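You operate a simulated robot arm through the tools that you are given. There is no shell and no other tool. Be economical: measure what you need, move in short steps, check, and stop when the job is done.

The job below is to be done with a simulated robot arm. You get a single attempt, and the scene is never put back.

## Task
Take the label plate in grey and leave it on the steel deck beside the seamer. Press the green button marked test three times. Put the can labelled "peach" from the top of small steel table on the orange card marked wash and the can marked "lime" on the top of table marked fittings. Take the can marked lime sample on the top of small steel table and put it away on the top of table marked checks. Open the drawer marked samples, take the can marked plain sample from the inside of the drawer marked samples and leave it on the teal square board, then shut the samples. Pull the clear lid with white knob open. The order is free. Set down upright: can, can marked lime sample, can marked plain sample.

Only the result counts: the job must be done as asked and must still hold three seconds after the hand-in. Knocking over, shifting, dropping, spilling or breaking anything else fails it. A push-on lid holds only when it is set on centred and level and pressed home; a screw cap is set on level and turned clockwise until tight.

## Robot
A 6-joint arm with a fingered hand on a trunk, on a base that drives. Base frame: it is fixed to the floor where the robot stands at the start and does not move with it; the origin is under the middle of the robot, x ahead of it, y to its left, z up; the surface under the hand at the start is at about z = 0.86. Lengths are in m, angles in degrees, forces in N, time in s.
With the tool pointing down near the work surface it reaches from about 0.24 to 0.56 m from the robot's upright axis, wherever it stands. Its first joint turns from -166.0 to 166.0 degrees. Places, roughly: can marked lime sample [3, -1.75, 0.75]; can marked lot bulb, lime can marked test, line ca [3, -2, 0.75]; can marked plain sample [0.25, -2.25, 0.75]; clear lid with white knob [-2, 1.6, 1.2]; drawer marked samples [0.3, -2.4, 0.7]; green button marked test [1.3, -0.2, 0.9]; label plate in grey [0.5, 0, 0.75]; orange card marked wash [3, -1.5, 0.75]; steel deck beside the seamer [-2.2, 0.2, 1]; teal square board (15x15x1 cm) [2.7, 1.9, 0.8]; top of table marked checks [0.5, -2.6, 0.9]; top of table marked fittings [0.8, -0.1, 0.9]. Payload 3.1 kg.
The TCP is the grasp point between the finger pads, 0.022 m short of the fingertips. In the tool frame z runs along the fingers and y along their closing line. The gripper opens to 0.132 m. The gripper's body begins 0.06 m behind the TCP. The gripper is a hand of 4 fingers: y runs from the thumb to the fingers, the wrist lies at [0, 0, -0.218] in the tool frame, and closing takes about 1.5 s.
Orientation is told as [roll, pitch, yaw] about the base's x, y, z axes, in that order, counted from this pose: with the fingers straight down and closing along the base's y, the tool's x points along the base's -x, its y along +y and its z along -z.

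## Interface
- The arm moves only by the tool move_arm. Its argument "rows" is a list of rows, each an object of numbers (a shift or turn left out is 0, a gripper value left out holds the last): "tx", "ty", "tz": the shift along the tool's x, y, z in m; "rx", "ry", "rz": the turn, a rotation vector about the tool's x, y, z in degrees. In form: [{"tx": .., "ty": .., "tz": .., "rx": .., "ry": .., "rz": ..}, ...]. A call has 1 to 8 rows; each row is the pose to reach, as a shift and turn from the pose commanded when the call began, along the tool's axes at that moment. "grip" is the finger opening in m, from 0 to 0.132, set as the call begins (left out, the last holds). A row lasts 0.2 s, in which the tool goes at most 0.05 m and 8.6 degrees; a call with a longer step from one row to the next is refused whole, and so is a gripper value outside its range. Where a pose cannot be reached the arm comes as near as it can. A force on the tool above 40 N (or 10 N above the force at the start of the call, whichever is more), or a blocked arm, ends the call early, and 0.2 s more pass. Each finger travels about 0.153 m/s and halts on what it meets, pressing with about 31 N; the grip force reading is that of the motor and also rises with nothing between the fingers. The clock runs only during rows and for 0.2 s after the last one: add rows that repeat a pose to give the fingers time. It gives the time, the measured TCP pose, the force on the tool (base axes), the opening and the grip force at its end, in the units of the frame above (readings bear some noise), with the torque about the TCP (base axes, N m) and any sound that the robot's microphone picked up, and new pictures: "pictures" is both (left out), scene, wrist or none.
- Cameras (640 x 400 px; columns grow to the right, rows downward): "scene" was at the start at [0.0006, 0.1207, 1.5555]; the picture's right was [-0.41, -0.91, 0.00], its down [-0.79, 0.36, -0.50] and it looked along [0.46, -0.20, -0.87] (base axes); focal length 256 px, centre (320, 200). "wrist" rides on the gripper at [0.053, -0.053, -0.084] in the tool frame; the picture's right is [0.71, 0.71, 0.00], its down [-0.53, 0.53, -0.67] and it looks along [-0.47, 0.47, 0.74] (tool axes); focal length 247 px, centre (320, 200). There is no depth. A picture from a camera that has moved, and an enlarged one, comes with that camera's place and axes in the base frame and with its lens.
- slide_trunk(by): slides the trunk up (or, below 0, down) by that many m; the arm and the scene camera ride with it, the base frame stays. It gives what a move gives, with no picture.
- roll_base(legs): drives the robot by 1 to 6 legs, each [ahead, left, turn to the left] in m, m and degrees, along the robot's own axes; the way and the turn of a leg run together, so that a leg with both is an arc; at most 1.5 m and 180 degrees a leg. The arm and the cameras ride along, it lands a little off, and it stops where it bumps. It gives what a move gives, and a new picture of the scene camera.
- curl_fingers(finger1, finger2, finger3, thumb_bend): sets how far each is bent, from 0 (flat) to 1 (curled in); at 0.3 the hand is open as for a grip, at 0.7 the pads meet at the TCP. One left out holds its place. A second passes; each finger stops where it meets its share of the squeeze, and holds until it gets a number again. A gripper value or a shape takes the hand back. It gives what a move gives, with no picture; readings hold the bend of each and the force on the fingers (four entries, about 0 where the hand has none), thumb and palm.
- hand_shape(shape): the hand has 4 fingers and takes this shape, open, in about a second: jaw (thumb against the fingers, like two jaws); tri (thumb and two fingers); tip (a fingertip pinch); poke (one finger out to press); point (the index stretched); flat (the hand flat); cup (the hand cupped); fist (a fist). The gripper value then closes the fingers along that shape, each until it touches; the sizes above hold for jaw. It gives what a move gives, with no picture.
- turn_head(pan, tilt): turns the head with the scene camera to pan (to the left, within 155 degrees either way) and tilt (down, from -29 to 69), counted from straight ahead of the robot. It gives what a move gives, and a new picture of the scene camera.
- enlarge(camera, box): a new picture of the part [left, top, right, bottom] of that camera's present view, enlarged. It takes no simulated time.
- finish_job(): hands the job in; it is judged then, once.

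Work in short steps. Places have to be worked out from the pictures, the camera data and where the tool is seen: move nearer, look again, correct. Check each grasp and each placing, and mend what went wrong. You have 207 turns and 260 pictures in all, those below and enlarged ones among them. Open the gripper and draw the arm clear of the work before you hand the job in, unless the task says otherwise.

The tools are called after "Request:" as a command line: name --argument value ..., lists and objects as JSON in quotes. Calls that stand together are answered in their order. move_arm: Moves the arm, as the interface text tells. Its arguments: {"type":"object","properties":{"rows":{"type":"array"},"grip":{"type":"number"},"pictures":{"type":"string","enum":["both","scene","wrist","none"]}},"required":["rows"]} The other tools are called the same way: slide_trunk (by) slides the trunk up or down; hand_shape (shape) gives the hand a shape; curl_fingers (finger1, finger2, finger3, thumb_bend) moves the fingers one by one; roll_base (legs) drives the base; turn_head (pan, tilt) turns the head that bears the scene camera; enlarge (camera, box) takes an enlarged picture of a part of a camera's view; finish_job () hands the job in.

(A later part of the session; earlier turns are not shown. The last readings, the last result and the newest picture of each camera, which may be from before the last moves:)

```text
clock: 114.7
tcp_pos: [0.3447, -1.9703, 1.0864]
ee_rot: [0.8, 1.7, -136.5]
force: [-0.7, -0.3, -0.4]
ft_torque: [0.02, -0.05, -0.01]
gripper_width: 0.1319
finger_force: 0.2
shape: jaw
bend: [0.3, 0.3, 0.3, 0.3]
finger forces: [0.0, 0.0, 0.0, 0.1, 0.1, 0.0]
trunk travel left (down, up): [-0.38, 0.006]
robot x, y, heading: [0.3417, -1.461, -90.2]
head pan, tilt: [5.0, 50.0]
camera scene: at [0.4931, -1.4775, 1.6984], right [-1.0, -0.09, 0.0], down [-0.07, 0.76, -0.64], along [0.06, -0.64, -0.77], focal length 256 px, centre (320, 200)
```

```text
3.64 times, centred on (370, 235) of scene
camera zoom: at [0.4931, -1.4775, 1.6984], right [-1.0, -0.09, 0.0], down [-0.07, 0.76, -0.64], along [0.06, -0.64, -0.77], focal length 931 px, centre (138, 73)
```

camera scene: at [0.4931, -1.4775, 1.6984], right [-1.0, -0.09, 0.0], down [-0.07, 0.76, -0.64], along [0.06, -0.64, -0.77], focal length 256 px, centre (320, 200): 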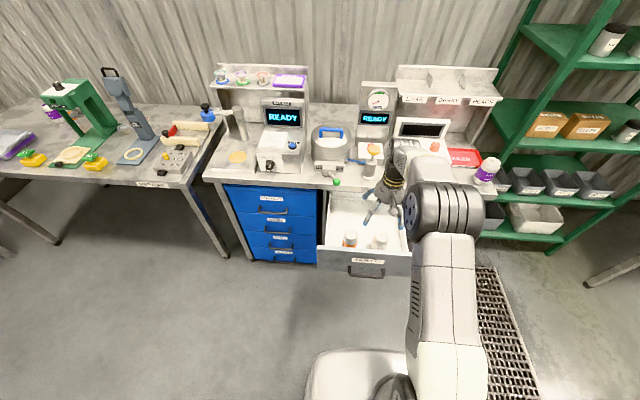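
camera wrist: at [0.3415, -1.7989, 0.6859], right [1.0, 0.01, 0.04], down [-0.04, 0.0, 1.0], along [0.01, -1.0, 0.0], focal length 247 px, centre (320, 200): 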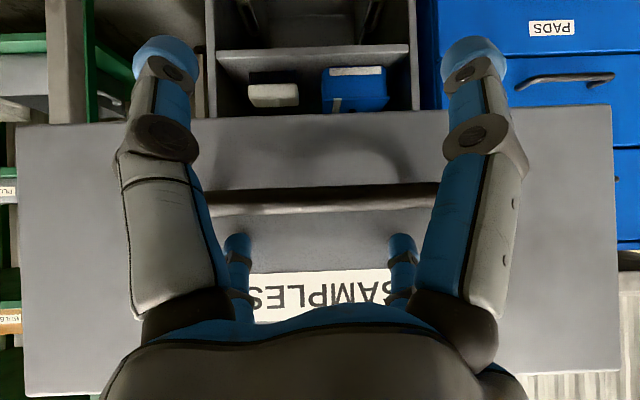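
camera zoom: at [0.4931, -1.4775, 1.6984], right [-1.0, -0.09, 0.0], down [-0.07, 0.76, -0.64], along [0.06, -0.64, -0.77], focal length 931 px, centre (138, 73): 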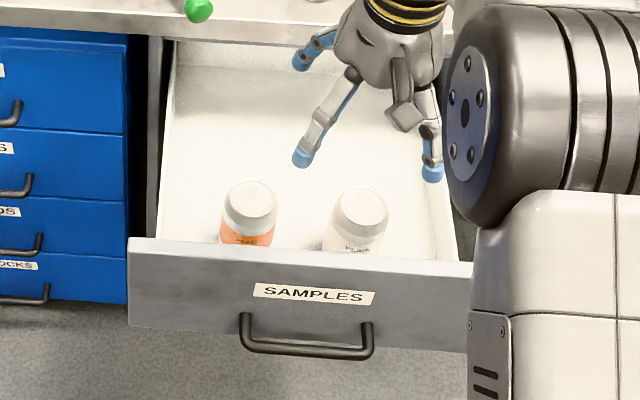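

The PLAIN SAMPLE can's top is at about (0.287, -2.073, 0.772). Roll forward 0.1 m and lower the trunk 0.2 m to hover above it.

Request:
roll_base --legs '[[0.1, 0, 0]]'

Request:
slide_trunk --by -0.2

Request:
move_arm --rows '[{"tx": -0.02, "ty": -0.02}, {"tx": -0.04, "ty": -0.04}, {"tx": -0.04, "ty": -0.04}]'

```text
clock: 115.9
tcp_pos: [0.3444, -2.0718, 1.0853]
ee_rot: [0.9, 1.6, -136.3]
force: [0.0, -0.1, 1.1]
ft_torque: [-0.03, 0.03, -0.02]
gripper_width: 0.1324
finger_force: 0.0
shape: jaw
bend: [0.3, 0.3, 0.3, 0.3]
finger forces: [0.1, 0.1, 0.0, 0.0, 0.0, 0.1]
trunk travel left (down, up): [-0.38, 0.006]
robot x, y, heading: [0.3396, -1.5617, -90.1]
head pan, tilt: [5.0, 50.0]
camera scene: at [0.4931, -1.5779, 1.6984], right [-1.0, -0.09, 0.0], down [-0.07, 0.76, -0.64], along [0.06, -0.64, -0.77], focal length 256 px, centre (320, 200)
```

scene: 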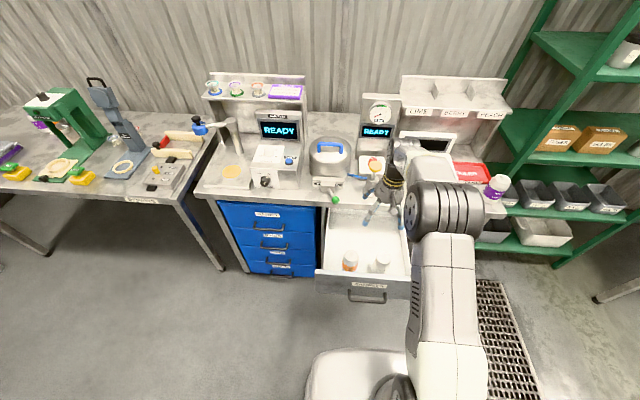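

```text
clock: 118.0
tcp_pos: [0.3441, -2.0706, 0.8862]
ee_rot: [0.8, 1.6, -136.3]
force: [-0.1, 0.2, -0.1]
ft_torque: [-0.02, -0.01, 0.02]
gripper_width: 0.132
finger_force: 0.0
shape: jaw
bend: [0.3, 0.3, 0.3, 0.3]
finger forces: [0.1, 0.0, 0.0, 0.0, 0.1, 0.0]
trunk travel left (down, up): [-0.18, 0.206]
robot x, y, heading: [0.3414, -1.5608, -90.1]
head pan, tilt: [5.0, 50.0]
```

```text
clock: 118.8
tcp_pos: [0.2882, -2.0697, 0.8833]
ee_rot: [0.9, 1.6, -136.3]
force: [0.5, -0.5, -0.6]
ft_torque: [-0.02, 0.0, 0.0]
gripper_width: 0.1322
finger_force: 0.1
shape: jaw
bend: [0.3, 0.3, 0.3, 0.3]
finger forces: [0.0, 0.0, 0.0, 0.0, 0.0, 0.0]
trunk travel left (down, up): [-0.18, 0.206]
robot x, y, heading: [0.344, -1.5615, -89.8]
head pan, tilt: [5.0, 50.0]
camera scene: at [0.4933, -1.5768, 1.4989], right [-1.0, -0.09, 0.0], down [-0.07, 0.76, -0.64], along [0.06, -0.64, -0.77], focal length 256 px, centre (320, 200)
camera wrist: at [0.2879, -1.9949, 0.9688], right [1.0, -0.02, 0.03], down [-0.04, -0.75, 0.66], along [0.01, -0.66, -0.75], focal length 247 px, centre (320, 200)
```

scene: 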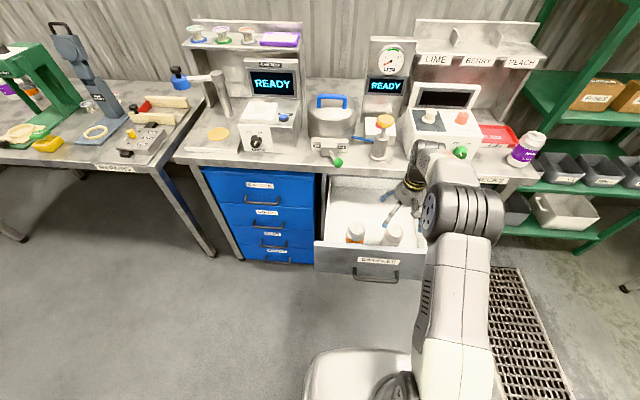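
wrist: 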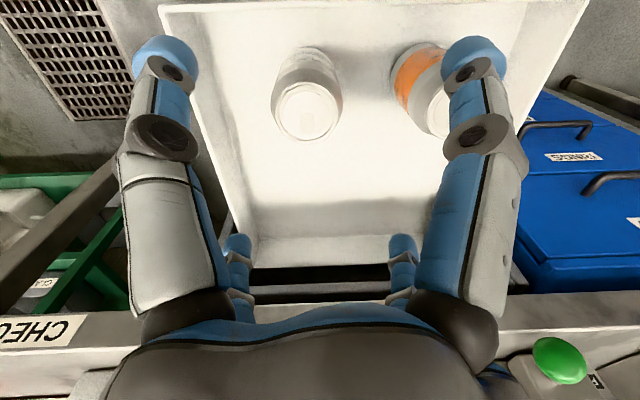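

Aligned within mm. Level the hand and descend around the plain can.

Request:
move_arm --rows '[{"tx": -0.005, "tz": 0.03, "rx": 0.9, "ry": -1.6}, {"tx": -0.005, "tz": 0.06, "rx": 0.9, "ry": -1.6}, {"tx": -0.005, "tz": 0.09, "rx": 0.9, "ry": -1.6}, {"tx": -0.005, "tz": 0.115, "rx": 0.9, "ry": -1.6}, {"tx": -0.005, "tz": 0.131, "rx": 0.9, "ry": -1.6}]'

```text
clock: 120.0
tcp_pos: [0.29, -2.0715, 0.7519]
ee_rot: [0.0, 0.1, -136.4]
force: [-0.9, 0.9, 0.7]
ft_torque: [0.0, 0.0, 0.04]
gripper_width: 0.1318
finger_force: 0.1
shape: jaw
bend: [0.3, 0.3, 0.3, 0.3]
finger forces: [0.0, 0.1, 0.0, 0.0, 0.1, 0.0]
trunk travel left (down, up): [-0.18, 0.206]
robot x, y, heading: [0.339, -1.5643, -89.9]
head pan, tilt: [5.0, 50.0]
camera scene: at [0.4931, -1.5771, 1.4989], right [-1.0, -0.09, 0.0], down [-0.07, 0.76, -0.64], along [0.06, -0.64, -0.77], focal length 256 px, centre (320, 200)
camera wrist: at [0.2912, -1.9966, 0.836], right [1.0, -0.02, 0.0], down [-0.02, -0.74, 0.67], along [-0.02, -0.67, -0.74], focal length 247 px, centre (320, 200)
```

scene: 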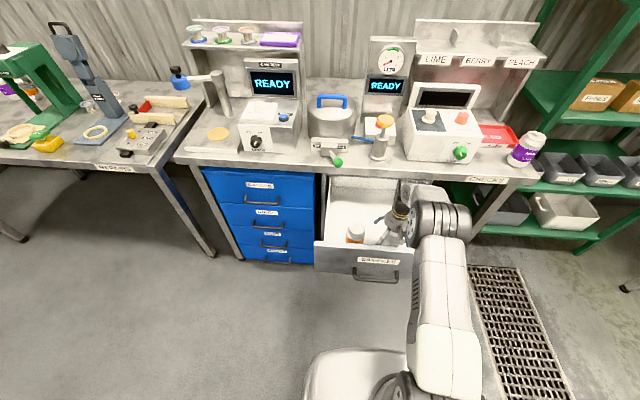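
wrist: 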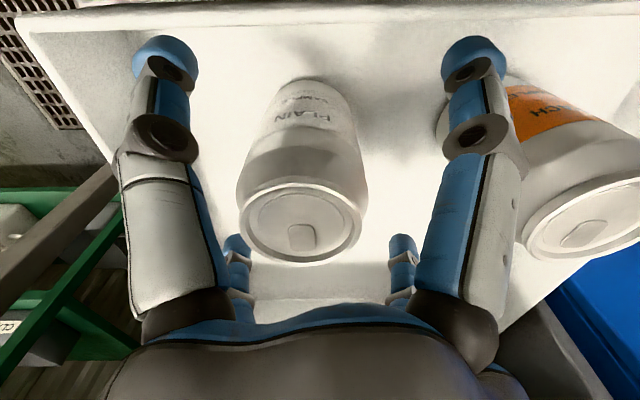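

Small correction −7 mm in x, then close.

Request:
move_arm --rows '[{"tx": -0.003, "ty": -0.007}]' --pictures "none"

Request:
move_arm --rows '[{}, {}, {}, {}, {}, {}, {}]' --grip 0 --pictures "wrist"

```text
clock: 120.4
tcp_pos: [0.2813, -2.0677, 0.7514]
ee_rot: [-0.1, 0.0, -136.4]
force: [0.0, 0.2, -0.2]
ft_torque: [0.01, 0.01, -0.02]
gripper_width: 0.1319
finger_force: 0.0
shape: jaw
bend: [0.3, 0.3, 0.3, 0.3]
finger forces: [0.0, 0.0, 0.0, 0.1, 0.0, 0.0]
trunk travel left (down, up): [-0.18, 0.206]
robot x, y, heading: [0.3341, -1.5595, -90.0]
head pan, tilt: [5.0, 50.0]
```

```text
clock: 122.0
tcp_pos: [0.2827, -2.0685, 0.7527]
ee_rot: [-0.2, 0.0, -136.3]
force: [0.5, 0.0, 0.4]
ft_torque: [0.02, 0.01, 0.01]
gripper_width: 0.0513
finger_force: 31.4
shape: jaw
bend: [0.79, 0.35, 0.33, 0.7]
finger forces: [26.9, 27.8, 28.0, 0.0, 27.7, 0.0]
trunk travel left (down, up): [-0.18, 0.206]
robot x, y, heading: [0.3363, -1.5594, -89.8]
head pan, tilt: [5.0, 50.0]
camera wrist: at [0.2842, -1.9936, 0.8366], right [1.0, -0.02, 0.0], down [-0.02, -0.74, 0.67], along [-0.02, -0.67, -0.75], focal length 247 px, centre (320, 200)
```

wrist: 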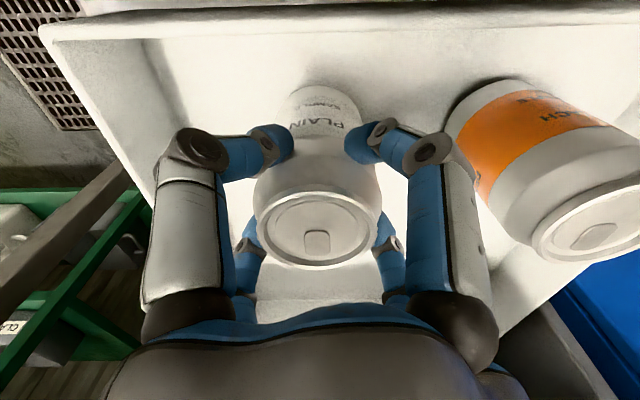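

Gripped on all four fingers. Lift with the trunk by 0.2 m.

Request:
slide_trunk --by 0.2

Request:
turn_head --pan 0 --tilt 50

Request:
enlarge --camera "wrist" --box '[0, 0, 640, 400]'

```text
clock: 124.2
tcp_pos: [0.2814, -2.0693, 0.9515]
ee_rot: [-0.1, 0.1, -136.2]
force: [0.0, 0.9, -4.6]
ft_torque: [0.0, -0.01, 0.02]
gripper_width: 0.051
finger_force: 30.9
shape: jaw
bend: [0.79, 0.35, 0.33, 0.7]
finger forces: [26.9, 27.9, 28.2, 0.0, 27.6, 0.1]
trunk travel left (down, up): [-0.38, 0.006]
robot x, y, heading: [0.3383, -1.561, -90.2]
head pan, tilt: [5.0, 50.0]
```

```text
clock: 124.9
tcp_pos: [0.282, -2.0695, 0.9514]
ee_rot: [-0.1, -0.1, -136.2]
force: [0.6, -0.6, -3.9]
ft_torque: [0.05, 0.0, 0.04]
gripper_width: 0.0512
finger_force: 31.1
shape: jaw
bend: [0.79, 0.35, 0.33, 0.7]
finger forces: [26.9, 28.0, 28.1, 0.1, 27.5, 0.0]
trunk travel left (down, up): [-0.38, 0.006]
robot x, y, heading: [0.3389, -1.5595, -89.9]
head pan, tilt: [0.0, 50.0]
camera scene: at [0.4864, -1.5778, 1.6984], right [-1.0, 0.0, 0.0], down [0.0, 0.77, -0.64], along [0.0, -0.64, -0.77], focal length 256 px, centre (320, 200)
```

scene: 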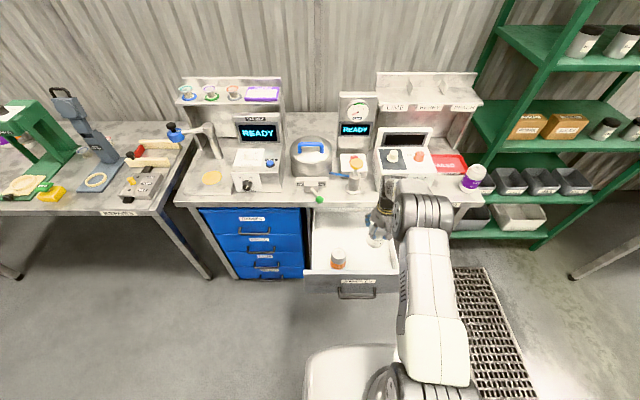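

```text
1.00 times, centred on (320, 200) of wrist (not enlarged: the box is as wide or as high as the picture)
camera zoom: at [0.2842, -1.9938, 1.0362], right [1.0, -0.02, 0.0], down [-0.02, -0.74, 0.67], along [-0.02, -0.67, -0.75], focal length 247 px, centre (320, 200)
```

zoom: 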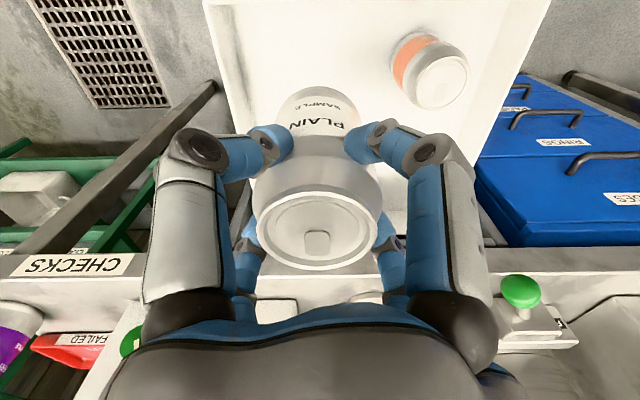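

The PLAIN SAMPLE can is held. I'll shut the drawer later when I come back with the lime sample. Retract the arm and drive toward the teal board.

Request:
move_arm --rows '[{"tz": -0.03}, {"tz": -0.06, "tx": 0.02, "ty": -0.02}, {"tz": -0.08, "tx": 0.046, "ty": -0.048}, {"tz": -0.1, "tx": 0.07, "ty": -0.072}, {"tz": -0.1, "tx": 0.1, "ty": -0.1}, {"tz": -0.1, "tx": 0.13, "ty": -0.13}]' --pictures "none"

Request:
roll_base --legs '[[-0.5, 0, 0], [0, 0, 90], [1.45, 0, 0]]'

Request:
turn_head --pan 0 --tilt 30

Request:
turn_head --pan 60 --tilt 35

```text
clock: 126.3
tcp_pos: [0.2882, -1.8833, 1.0528]
ee_rot: [-0.1, -0.2, -136.3]
force: [-0.8, -0.2, -4.6]
ft_torque: [0.04, -0.01, 0.02]
gripper_width: 0.0509
finger_force: 30.6
shape: jaw
bend: [0.79, 0.35, 0.33, 0.7]
finger forces: [27.0, 28.8, 28.9, 0.0, 27.3, 0.0]
trunk travel left (down, up): [-0.38, 0.006]
robot x, y, heading: [0.3397, -1.5628, -90.1]
head pan, tilt: [0.0, 50.0]
```

```text
clock: 139.9
tcp_pos: [2.1261, -1.1165, 1.0536]
ee_rot: [-0.1, 0.1, -46.9]
force: [-0.3, -0.1, -4.4]
ft_torque: [0.02, 0.05, 0.0]
gripper_width: 0.0507
finger_force: 31.0
shape: jaw
bend: [0.79, 0.35, 0.33, 0.7]
finger forces: [26.6, 29.0, 29.2, 0.0, 27.1, 0.1]
trunk travel left (down, up): [-0.38, 0.006]
robot x, y, heading: [1.8023, -1.0595, -0.6]
head pan, tilt: [0.0, 50.0]
camera scene: at [1.8207, -0.9137, 1.6984], right [-0.01, -1.0, 0.0], down [-0.77, 0.01, -0.64], along [0.64, -0.01, -0.77], focal length 256 px, centre (320, 200)
```

scene: 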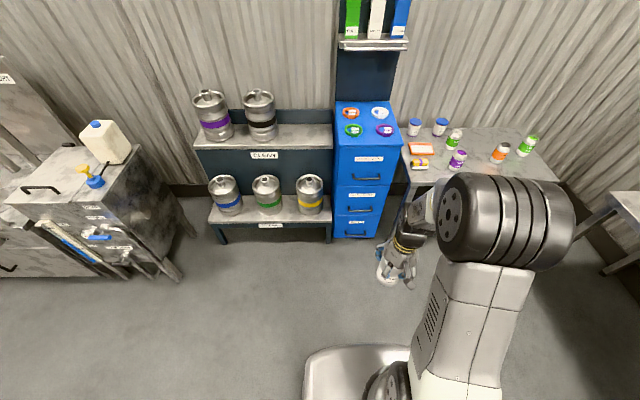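

```text
clock: 140.7
tcp_pos: [2.126, -1.1158, 1.053]
ee_rot: [-0.2, 0.1, -46.9]
force: [0.2, 1.3, -3.3]
ft_torque: [0.01, 0.02, -0.01]
gripper_width: 0.0507
finger_force: 31.1
shape: jaw
bend: [0.79, 0.35, 0.33, 0.7]
finger forces: [26.7, 29.1, 29.1, 0.1, 27.1, 0.0]
trunk travel left (down, up): [-0.38, 0.006]
robot x, y, heading: [1.8, -1.0613, -0.4]
head pan, tilt: [0.0, 30.0]
camera scene: at [1.8339, -0.9138, 1.7279], right [-0.01, -1.0, 0.0], down [-0.5, 0.0, -0.87], along [0.87, -0.01, -0.5], focal length 256 px, centre (320, 200)
```

scene: 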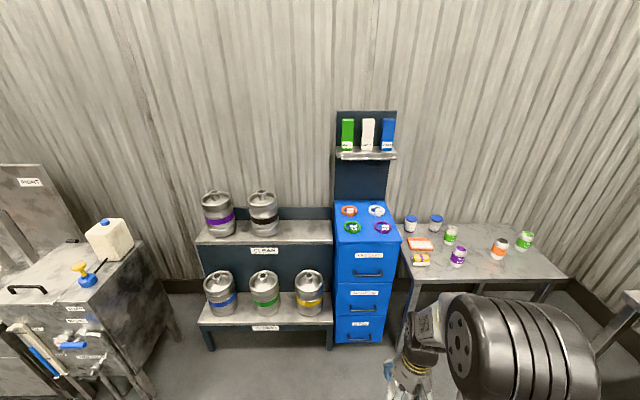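

```text
clock: 142.0
tcp_pos: [2.1254, -1.1176, 1.0529]
ee_rot: [-0.1, 0.1, -46.9]
force: [-0.5, 0.3, -3.7]
ft_torque: [0.04, 0.03, -0.01]
gripper_width: 0.0509
finger_force: 30.7
shape: jaw
bend: [0.79, 0.35, 0.33, 0.7]
finger forces: [26.7, 29.0, 29.2, 0.1, 27.1, 0.0]
trunk travel left (down, up): [-0.38, 0.006]
robot x, y, heading: [1.8023, -1.0636, -0.4]
head pan, tilt: [60.0, 35.0]
camera scene: at [1.7883, -0.8372, 1.7202], right [0.86, -0.51, 0.0], down [-0.29, -0.49, -0.82], along [0.42, 0.71, -0.57], focal length 256 px, centre (320, 200)
```

scene: 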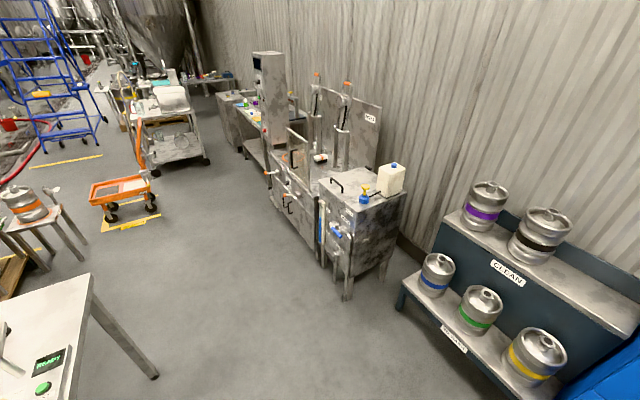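

The corridor between the table and the sink is clear. Strafe left to y≈1.75.

Request:
roll_base --legs '[[0.03, 1.4, 0], [0.05, 1.35, 0.4]]'

Request:
turn_head --pan 0 --tilt 40

```text
clock: 155.1
tcp_pos: [2.21, 1.5869, 1.0524]
ee_rot: [-0.1, 0.1, -45.6]
force: [-0.6, 0.1, -4.1]
ft_torque: [-0.01, 0.05, -0.01]
gripper_width: 0.0511
finger_force: 31.3
shape: jaw
bend: [0.79, 0.35, 0.33, 0.7]
finger forces: [26.7, 29.1, 29.4, 0.1, 27.1, 0.0]
trunk travel left (down, up): [-0.38, 0.006]
robot x, y, heading: [1.8848, 1.6344, 0.9]
head pan, tilt: [60.0, 35.0]
camera scene: at [1.8658, 1.858, 1.7202], right [0.87, -0.49, 0.0], down [-0.28, -0.5, -0.82], along [0.4, 0.72, -0.57], focal length 256 px, centre (320, 200)
```

scene: 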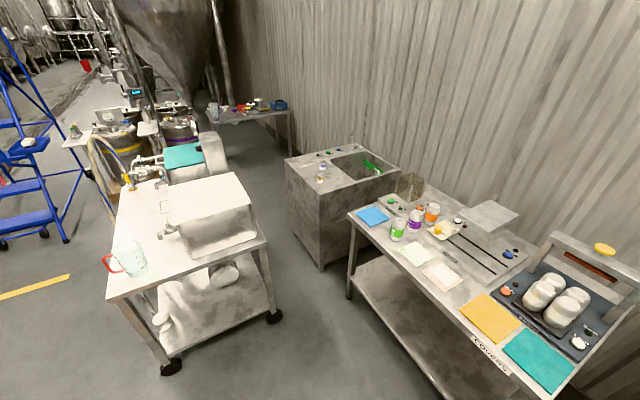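

```text
clock: 156.4
tcp_pos: [2.2103, 1.5872, 1.0532]
ee_rot: [-0.1, 0.1, -45.5]
force: [-1.0, -0.1, -3.8]
ft_torque: [0.01, 0.08, 0.0]
gripper_width: 0.0506
finger_force: 31.2
shape: jaw
bend: [0.79, 0.35, 0.33, 0.7]
finger forces: [26.7, 29.0, 29.2, 0.0, 27.1, 0.1]
trunk travel left (down, up): [-0.38, 0.006]
robot x, y, heading: [1.8856, 1.6333, 1.0]
head pan, tilt: [0.0, 40.0]
camera scene: at [1.9079, 1.7822, 1.7126], right [0.02, -1.0, 0.0], down [-0.64, -0.01, -0.77], along [0.77, 0.01, -0.64], focal length 256 px, centre (320, 200)
```

scene: 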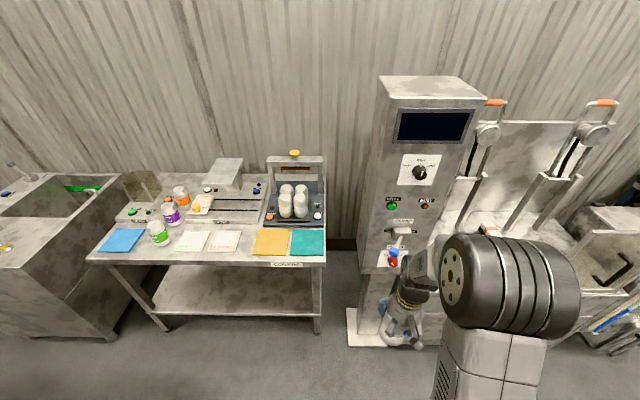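

The teal board is at about (2.63, 1.845), z≈0.87. Drive nearer and look with a better view.

Request:
roll_base --legs '[[0, 0.2, -1], [0.24, 0, 0]]'

Request:
turn_head --pan 0 --tilt 60

Request:
enlarge --camera "wrist" --box '[0, 0, 640, 400]'

```text
clock: 159.4
tcp_pos: [2.4491, 1.7805, 1.0525]
ee_rot: [-0.1, 0.1, -46.5]
force: [0.0, 0.1, -3.7]
ft_torque: [0.05, 0.04, -0.04]
gripper_width: 0.0509
finger_force: 31.0
shape: jaw
bend: [0.79, 0.35, 0.33, 0.7]
finger forces: [26.7, 29.2, 29.3, 0.1, 27.1, 0.1]
trunk travel left (down, up): [-0.38, 0.006]
robot x, y, heading: [2.127, 1.8315, -0.3]
head pan, tilt: [0.0, 40.0]
camera scene: at [2.1528, 1.9808, 1.7126], right [0.0, -1.0, 0.0], down [-0.64, 0.0, -0.77], along [0.77, 0.0, -0.64], focal length 256 px, centre (320, 200)
```

scene: 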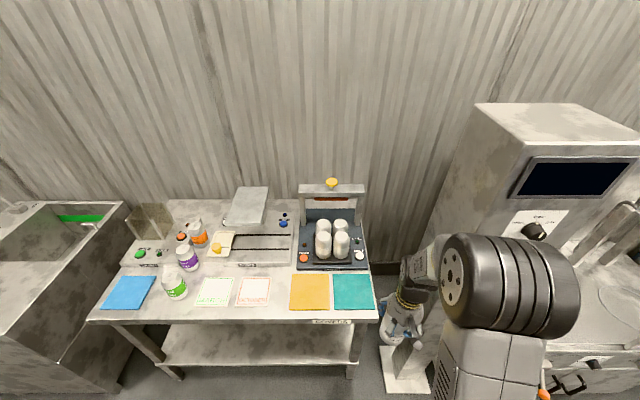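

```text
clock: 160.2
tcp_pos: [2.4492, 1.7791, 1.0544]
ee_rot: [-0.1, 0.1, -46.7]
force: [0.3, 0.3, -3.1]
ft_torque: [-0.02, 0.02, 0.02]
gripper_width: 0.0508
finger_force: 31.1
shape: jaw
bend: [0.79, 0.35, 0.33, 0.7]
finger forces: [26.7, 29.2, 29.3, 0.0, 27.2, 0.0]
trunk travel left (down, up): [-0.38, 0.006]
robot x, y, heading: [2.1237, 1.8352, -0.5]
head pan, tilt: [0.0, 60.0]
camera scene: at [2.1337, 1.9809, 1.6859], right [0.0, -1.0, 0.0], down [-0.87, 0.0, -0.5], along [0.5, 0.0, -0.87], focal length 256 px, centre (320, 200)
```

scene: 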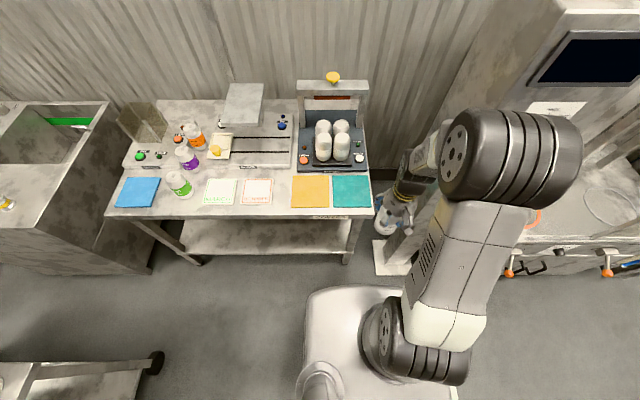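

```text
1.00 times, centred on (320, 200) of wrist (not enlarged: the box is as wide or as high as the picture)
camera zoom: at [2.3756, 1.7821, 1.1373], right [0.03, 1.0, 0.0], down [0.74, -0.02, 0.67], along [0.67, -0.02, -0.75], focal length 247 px, centre (320, 200)
```

zoom: 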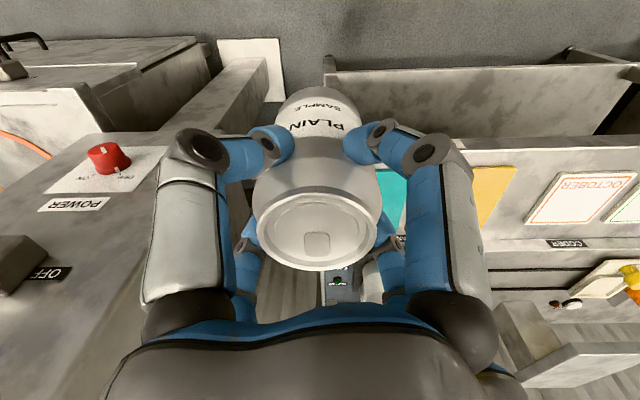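

Move the can above the teal board centre (2.64, 1.86).

Request:
move_arm --rows '[{"tx": -0.014, "ty": 0.038}, {"tx": -0.028, "ty": 0.076}, {"tx": -0.042, "ty": 0.115}, {"tx": -0.056, "ty": 0.153}, {"tx": -0.071, "ty": 0.192}, {"tx": -0.071, "ty": 0.192}]'

```text
clock: 161.7
tcp_pos: [2.6391, 1.8592, 1.0519]
ee_rot: [-0.1, 0.1, -46.6]
force: [-0.1, -0.4, -3.6]
ft_torque: [0.04, 0.03, -0.01]
gripper_width: 0.0504
finger_force: 30.7
shape: jaw
bend: [0.79, 0.34, 0.33, 0.7]
finger forces: [26.9, 29.9, 30.2, 0.1, 27.2, 0.1]
trunk travel left (down, up): [-0.38, 0.006]
robot x, y, heading: [2.1289, 1.833, -0.4]
head pan, tilt: [0.0, 60.0]
camera scene: at [2.1332, 1.9807, 1.6859], right [0.0, -1.0, 0.0], down [-0.87, 0.0, -0.5], along [0.5, 0.0, -0.87], focal length 256 px, centre (320, 200)
camera wrist: at [2.5648, 1.8621, 1.1363], right [0.03, 1.0, 0.0], down [0.75, -0.02, 0.67], along [0.67, -0.02, -0.75], focal length 247 px, centre (320, 200)
```

scene: 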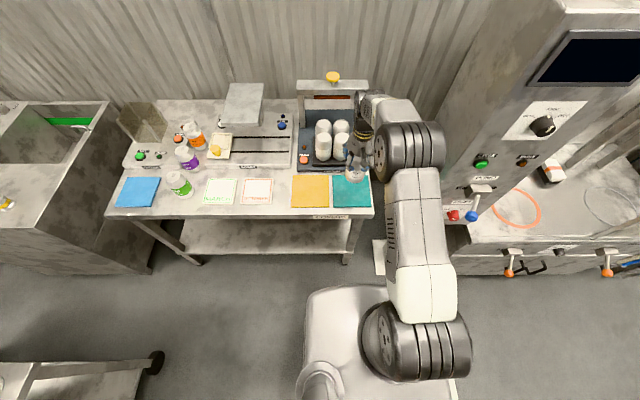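
wrist: 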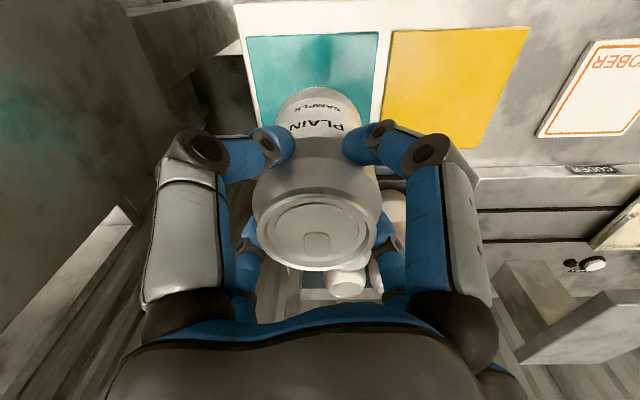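

The board's apparent width shows its top is at z≈0.80, centre (2.685, 1.851). Roll 4 cm ahead and lower toward it.

Request:
roll_base --legs '[[0.04, 0, 0]]'

Request:
move_arm --rows '[{"tx": -0.005, "ty": -0.005, "tz": 0.04}, {"tx": -0.005, "ty": -0.005, "tz": 0.08}, {"tx": -0.005, "ty": -0.005, "tz": 0.12}, {"tx": -0.005, "ty": -0.005, "tz": 0.12}]'

```text
clock: 162.5
tcp_pos: [2.6784, 1.8597, 1.0515]
ee_rot: [-0.2, 0.1, -46.7]
force: [0.4, 0.7, -3.7]
ft_torque: [-0.01, 0.04, 0.0]
gripper_width: 0.0506
finger_force: 31.2
shape: jaw
bend: [0.79, 0.34, 0.33, 0.7]
finger forces: [26.8, 30.0, 30.2, 0.0, 27.2, 0.1]
trunk travel left (down, up): [-0.38, 0.006]
robot x, y, heading: [2.1674, 1.8325, -0.3]
head pan, tilt: [0.0, 60.0]
camera scene: at [2.1732, 1.9809, 1.6859], right [-0.01, -1.0, 0.0], down [-0.87, 0.0, -0.5], along [0.5, 0.0, -0.87], focal length 256 px, centre (320, 200)
```

scene: 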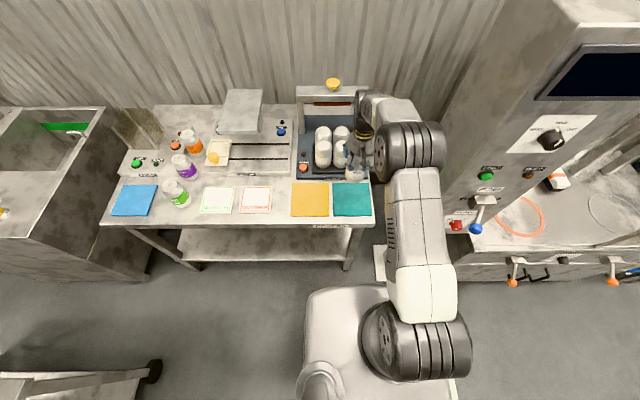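

```text
clock: 163.5
tcp_pos: [2.6765, 1.8536, 0.9312]
ee_rot: [0.0, 0.1, -46.6]
force: [-0.8, 1.1, -3.5]
ft_torque: [-0.01, 0.03, 0.02]
gripper_width: 0.0505
finger_force: 31.3
shape: jaw
bend: [0.79, 0.34, 0.33, 0.7]
finger forces: [26.6, 30.1, 30.3, 0.0, 27.1, 0.1]
trunk travel left (down, up): [-0.38, 0.006]
robot x, y, heading: [2.1676, 1.8313, -0.4]
head pan, tilt: [0.0, 60.0]
camera scene: at [2.1734, 1.9808, 1.6859], right [-0.01, -1.0, 0.0], down [-0.87, 0.0, -0.5], along [0.5, 0.0, -0.87], focal length 256 px, centre (320, 200)
camera wrist: at [2.6024, 1.8553, 1.0166], right [0.03, 1.0, 0.0], down [0.74, -0.02, 0.67], along [0.67, -0.02, -0.75], focal length 247 px, centre (320, 200)
```

scene: 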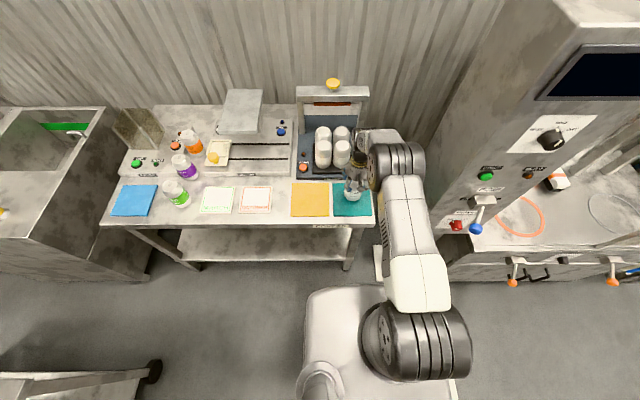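
wrist: 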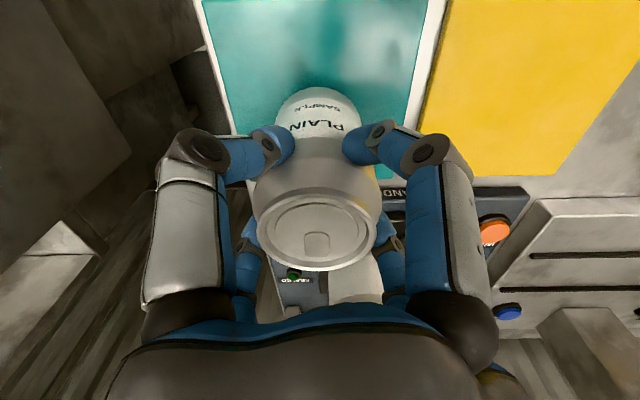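

Centred on the board. Lower until contact.

Request:
move_arm --rows '[{"tz": 0.01}, {"tz": 0.018}, {"tz": 0.024}, {"tz": 0.03}, {"tz": 0.036}, {"tz": 0.042}, {"tz": 0.048}]' --pictures "wrist"

```text
clock: 164.5
tcp_pos: [2.6807, 1.8515, 0.913]
ee_rot: [0.6, -0.5, -46.7]
force: [-7.9, -0.4, 28.1]
ft_torque: [-0.13, -0.06, -0.05]
gripper_width: 0.0513
finger_force: 31.0
shape: jaw
bend: [0.8, 0.34, 0.33, 0.7]
finger forces: [32.7, 32.6, 32.9, 0.0, 33.9, 0.0]
trunk travel left (down, up): [-0.38, 0.006]
robot x, y, heading: [2.1637, 1.8314, -0.0]
head pan, tilt: [0.0, 60.0]
stopped in row 4: the force on the tool passed its limit at 46 N (the readings are from after the stop); the commanded pose is now the measured one
camera wrist: at [2.6046, 1.8549, 0.9961], right [0.03, 1.0, 0.0], down [0.73, -0.02, 0.68], along [0.68, -0.02, -0.73], focal length 247 px, centre (320, 200)
```

wrist: 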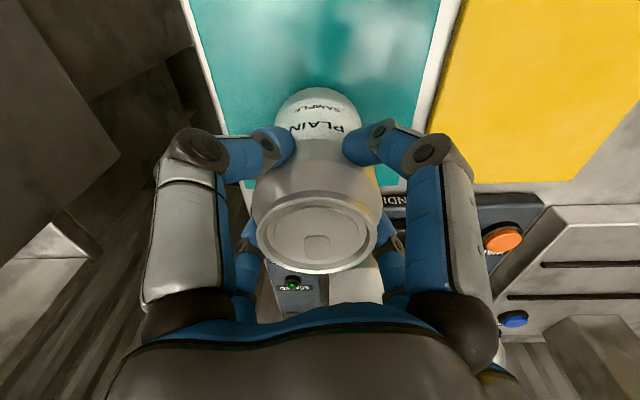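

Contact. Ease up 2 mm, then open.

Request:
move_arm --rows '[{"tz": -0.002, "rx": 0.6, "ry": 0.5}, {"tz": -0.002, "rx": 0.6, "ry": 0.5}]' --pictures "none"

Request:
move_arm --rows '[{}, {}, {}, {}, {}, {}]' --grip 0.132 --pictures "wrist"

```text
clock: 165.1
tcp_pos: [2.6811, 1.8521, 0.9141]
ee_rot: [-0.1, -0.1, -46.8]
force: [-1.1, 0.1, 20.5]
ft_torque: [-0.09, -0.37, -0.01]
gripper_width: 0.0511
finger_force: 31.3
shape: jaw
bend: [0.79, 0.34, 0.33, 0.7]
finger forces: [30.8, 32.7, 32.9, 0.1, 31.1, 0.0]
trunk travel left (down, up): [-0.38, 0.006]
robot x, y, heading: [2.1636, 1.832, -0.7]
head pan, tilt: [0.0, 60.0]
```

```text
clock: 166.5
tcp_pos: [2.681, 1.8529, 0.9117]
ee_rot: [-0.4, 0.3, -46.7]
force: [0.3, -0.3, 0.5]
ft_torque: [0.0, 0.01, -0.01]
gripper_width: 0.1317
finger_force: 0.1
shape: jaw
bend: [0.3, 0.3, 0.3, 0.3]
finger forces: [0.0, 0.0, 0.0, 0.1, 0.0, 0.0]
trunk travel left (down, up): [-0.38, 0.006]
robot x, y, heading: [2.1633, 1.8334, -0.3]
head pan, tilt: [0.0, 60.0]
camera wrist: at [2.607, 1.8551, 0.9963], right [0.03, 1.0, 0.0], down [0.75, -0.02, 0.66], along [0.66, -0.02, -0.75], focal length 247 px, centre (320, 200)
```

wrist: 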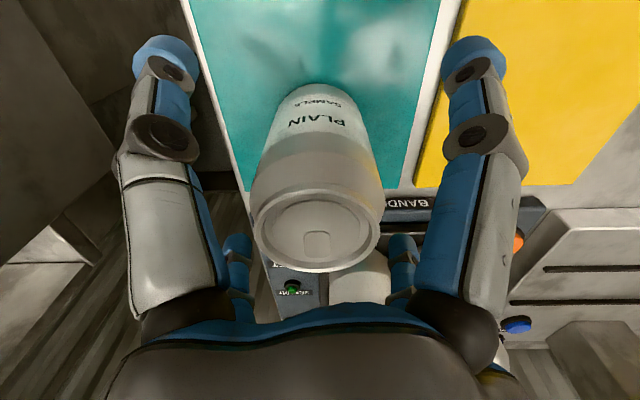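

The can stands on the board. Rise straight up and retract.

Request:
move_arm --rows '[{"tz": -0.03}, {"tz": -0.07}, {"tz": -0.12}, {"tz": -0.15}, {"tz": -0.15, "ty": -0.04, "tx": 0.01}, {"tz": -0.15, "ty": -0.08, "tx": 0.03}, {"tz": -0.15, "ty": -0.12, "tx": 0.05}, {"tz": -0.15, "ty": -0.15, "tx": 0.07}]'

```text
clock: 168.3
tcp_pos: [2.524, 1.8017, 1.0625]
ee_rot: [-0.2, 0.0, -46.6]
force: [-0.3, -1.0, 0.3]
ft_torque: [0.01, -0.01, 0.02]
gripper_width: 0.1319
finger_force: 0.1
shape: jaw
bend: [0.3, 0.3, 0.3, 0.3]
finger forces: [0.0, 0.0, 0.0, 0.1, 0.0, 0.0]
trunk travel left (down, up): [-0.38, 0.006]
robot x, y, heading: [2.165, 1.8319, -0.1]
head pan, tilt: [0.0, 60.0]
camera scene: at [2.1717, 1.9808, 1.6859], right [-0.01, -1.0, 0.0], down [-0.87, 0.0, -0.5], along [0.5, 0.0, -0.87], focal length 256 px, centre (320, 200)
camera wrist: at [2.45, 1.803, 1.1478], right [0.03, 1.0, 0.0], down [0.75, -0.02, 0.67], along [0.67, -0.02, -0.75], focal length 247 px, centre (320, 200)
```

scene: 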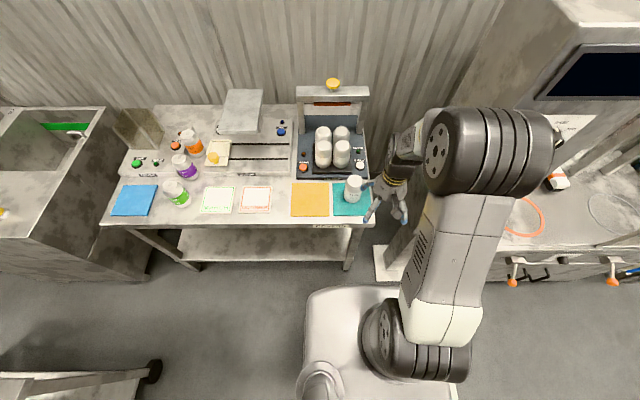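
wrist: 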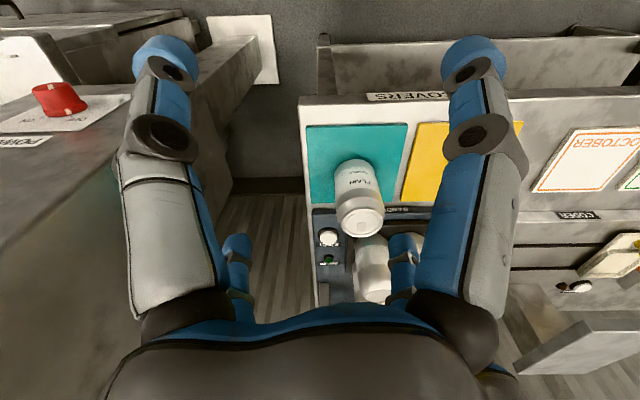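

Plain sample placed. Before leaving, look toward the lid area (−x) from here.

Request:
turn_head --pan 150 --tilt 20

Request:
turn_head --pan 100 --tilt 25

```text
clock: 170.6
tcp_pos: [2.5258, 1.7998, 1.0627]
ee_rot: [-0.3, 0.3, -46.8]
force: [-0.4, 0.6, 0.9]
ft_torque: [0.03, -0.03, 0.04]
gripper_width: 0.132
finger_force: 0.1
shape: jaw
bend: [0.3, 0.3, 0.3, 0.3]
finger forces: [0.0, 0.0, 0.0, 0.0, 0.0, 0.0]
trunk travel left (down, up): [-0.38, 0.006]
robot x, y, heading: [2.1713, 1.8354, -0.1]
head pan, tilt: [150.0, 20.0]
camera scene: at [2.0262, 2.0283, 1.744], right [0.51, 0.86, 0.0], down [0.3, -0.17, -0.94], along [-0.81, 0.47, -0.34], focal length 256 px, centre (320, 200)
```

scene: 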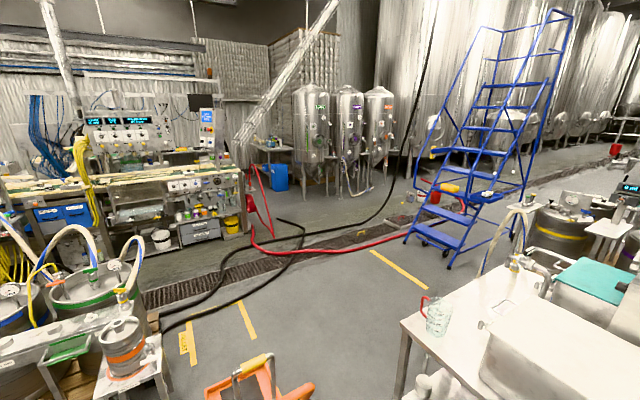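

```text
clock: 171.8
tcp_pos: [2.5251, 1.8011, 1.0629]
ee_rot: [-0.4, 0.1, -46.7]
force: [0.4, 0.1, 0.5]
ft_torque: [-0.02, 0.01, 0.02]
gripper_width: 0.1318
finger_force: 0.0
shape: jaw
bend: [0.3, 0.3, 0.3, 0.3]
finger forces: [0.0, 0.0, 0.1, 0.0, 0.0, 0.1]
trunk travel left (down, up): [-0.38, 0.006]
robot x, y, heading: [2.1645, 1.8311, -0.3]
head pan, tilt: [100.0, 25.0]
camera scene: at [2.091, 2.072, 1.736], right [0.99, 0.17, 0.0], down [0.07, -0.42, -0.91], along [-0.15, 0.89, -0.42], focal length 256 px, centre (320, 200)
```

scene: 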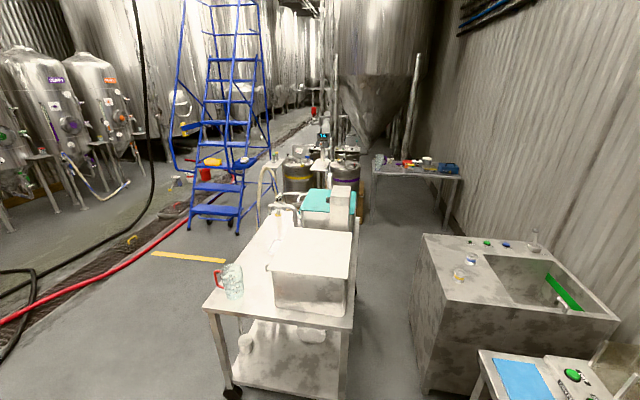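

Request:
turn_head --pan 154 --tilt 20

Request:
enlarge --camera "scene" --box '[60, 70, 340, 320]'

Request:
enlarge --camera "scene" --box '[80, 90, 280, 215]'

```text
clock: 173.1
tcp_pos: [2.5261, 1.8014, 1.0629]
ee_rot: [-0.4, 0.2, -46.7]
force: [0.0, -0.3, -0.6]
ft_torque: [-0.01, 0.03, 0.03]
gripper_width: 0.1322
finger_force: 0.1
shape: jaw
bend: [0.3, 0.3, 0.3, 0.3]
finger forces: [0.1, 0.0, 0.0, 0.0, 0.0, 0.0]
trunk travel left (down, up): [-0.38, 0.006]
robot x, y, heading: [2.1658, 1.8327, -0.3]
head pan, tilt: [154.0, 20.0]
camera scene: at [2.0232, 2.0226, 1.744], right [0.44, 0.9, 0.0], down [0.31, -0.15, -0.94], along [-0.84, 0.42, -0.34], focal length 256 px, centre (320, 200)
```

scene: 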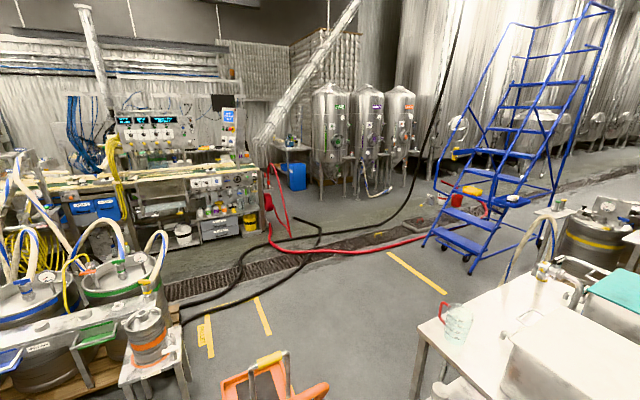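

```text
1.60 times, centred on (200, 195) of scene
camera zoom: at [2.0232, 2.0226, 1.744], right [0.44, 0.9, 0.0], down [0.31, -0.15, -0.94], along [-0.84, 0.42, -0.34], focal length 410 px, centre (512, 208)
```

zoom: 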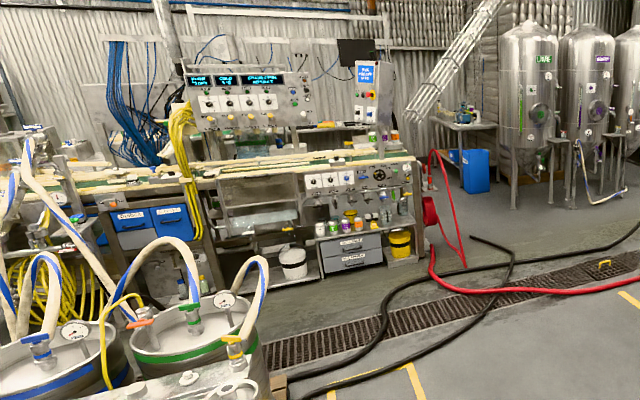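

```text
3.20 times, centred on (180, 152) of scene
camera zoom: at [2.0232, 2.0226, 1.744], right [0.44, 0.9, 0.0], down [0.31, -0.15, -0.94], along [-0.84, 0.42, -0.34], focal length 819 px, centre (768, 352)
```

zoom: 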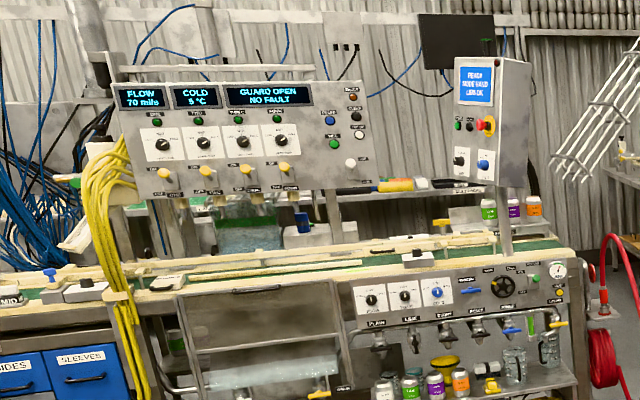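

The lid must wait. Drive back through the corridor to the small steel table at (3, −1.75).

Request:
roll_base --legs '[[-0.3, 0, 0], [0, -1.4, 0], [0, -1.4, 0], [0, -0.75, 0]]'

Request:
turn_head --pan 0 --tilt 40

Request:
enlarge --camera "scene" --box '[120, 120, 440, 320]'

```text
clock: 192.0
tcp_pos: [2.2219, -1.7679, 1.062]
ee_rot: [-0.2, 0.2, -46.8]
force: [0.5, -1.2, 0.1]
ft_torque: [0.04, 0.02, 0.01]
gripper_width: 0.1319
finger_force: 0.0
shape: jaw
bend: [0.3, 0.3, 0.3, 0.3]
finger forces: [0.0, 0.1, 0.0, 0.0, 0.1, 0.0]
trunk travel left (down, up): [-0.38, 0.006]
robot x, y, heading: [1.8607, -1.7371, -0.7]
head pan, tilt: [154.0, 20.0]
camera scene: at [1.7211, -1.5448, 1.7441], right [0.45, 0.89, 0.0], down [0.31, -0.15, -0.94], along [-0.84, 0.42, -0.34], focal length 256 px, centre (320, 200)
```

scene: 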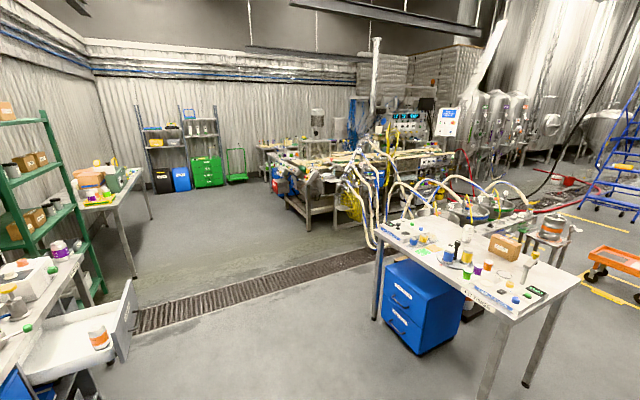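

```text
clock: 194.4
tcp_pos: [2.2223, -1.7691, 1.0625]
ee_rot: [-0.4, 0.1, -46.9]
force: [0.3, -0.2, 0.3]
ft_torque: [0.02, 0.04, -0.01]
gripper_width: 0.1318
finger_force: 0.0
shape: jaw
bend: [0.3, 0.3, 0.3, 0.3]
finger forces: [0.0, 0.0, 0.0, 0.0, 0.1, 0.0]
trunk travel left (down, up): [-0.38, 0.006]
robot x, y, heading: [1.8649, -1.7333, -0.6]
head pan, tilt: [0.0, 40.0]
camera scene: at [1.8894, -1.5869, 1.7126], right [-0.01, -1.0, 0.0], down [-0.64, 0.01, -0.77], along [0.77, -0.01, -0.64], focal length 256 px, centre (320, 200)
```

scene: 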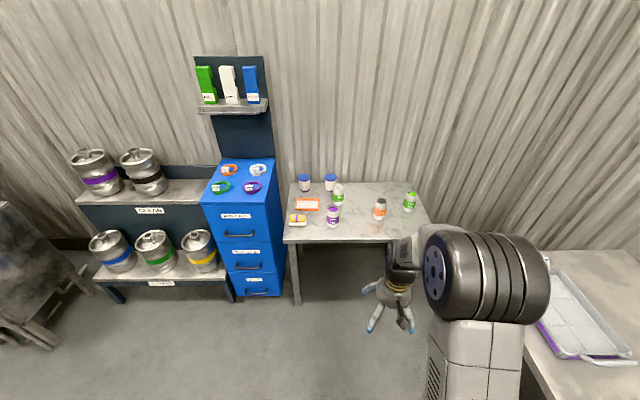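

```text
2.00 times, centred on (280, 220) of scene
camera zoom: at [1.8894, -1.5869, 1.7126], right [-0.01, -1.0, 0.0], down [-0.64, 0.01, -0.77], along [0.77, -0.01, -0.64], focal length 512 px, centre (400, 160)
```

zoom: 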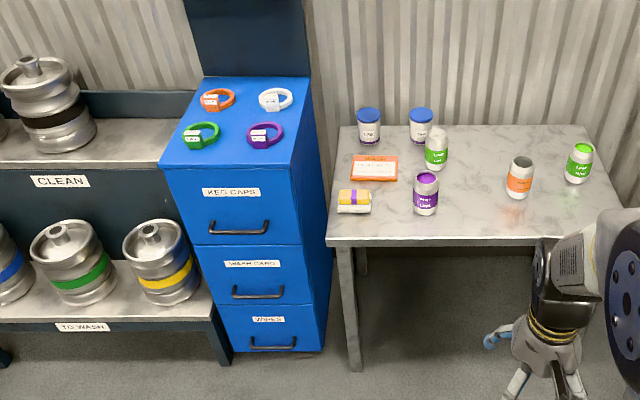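

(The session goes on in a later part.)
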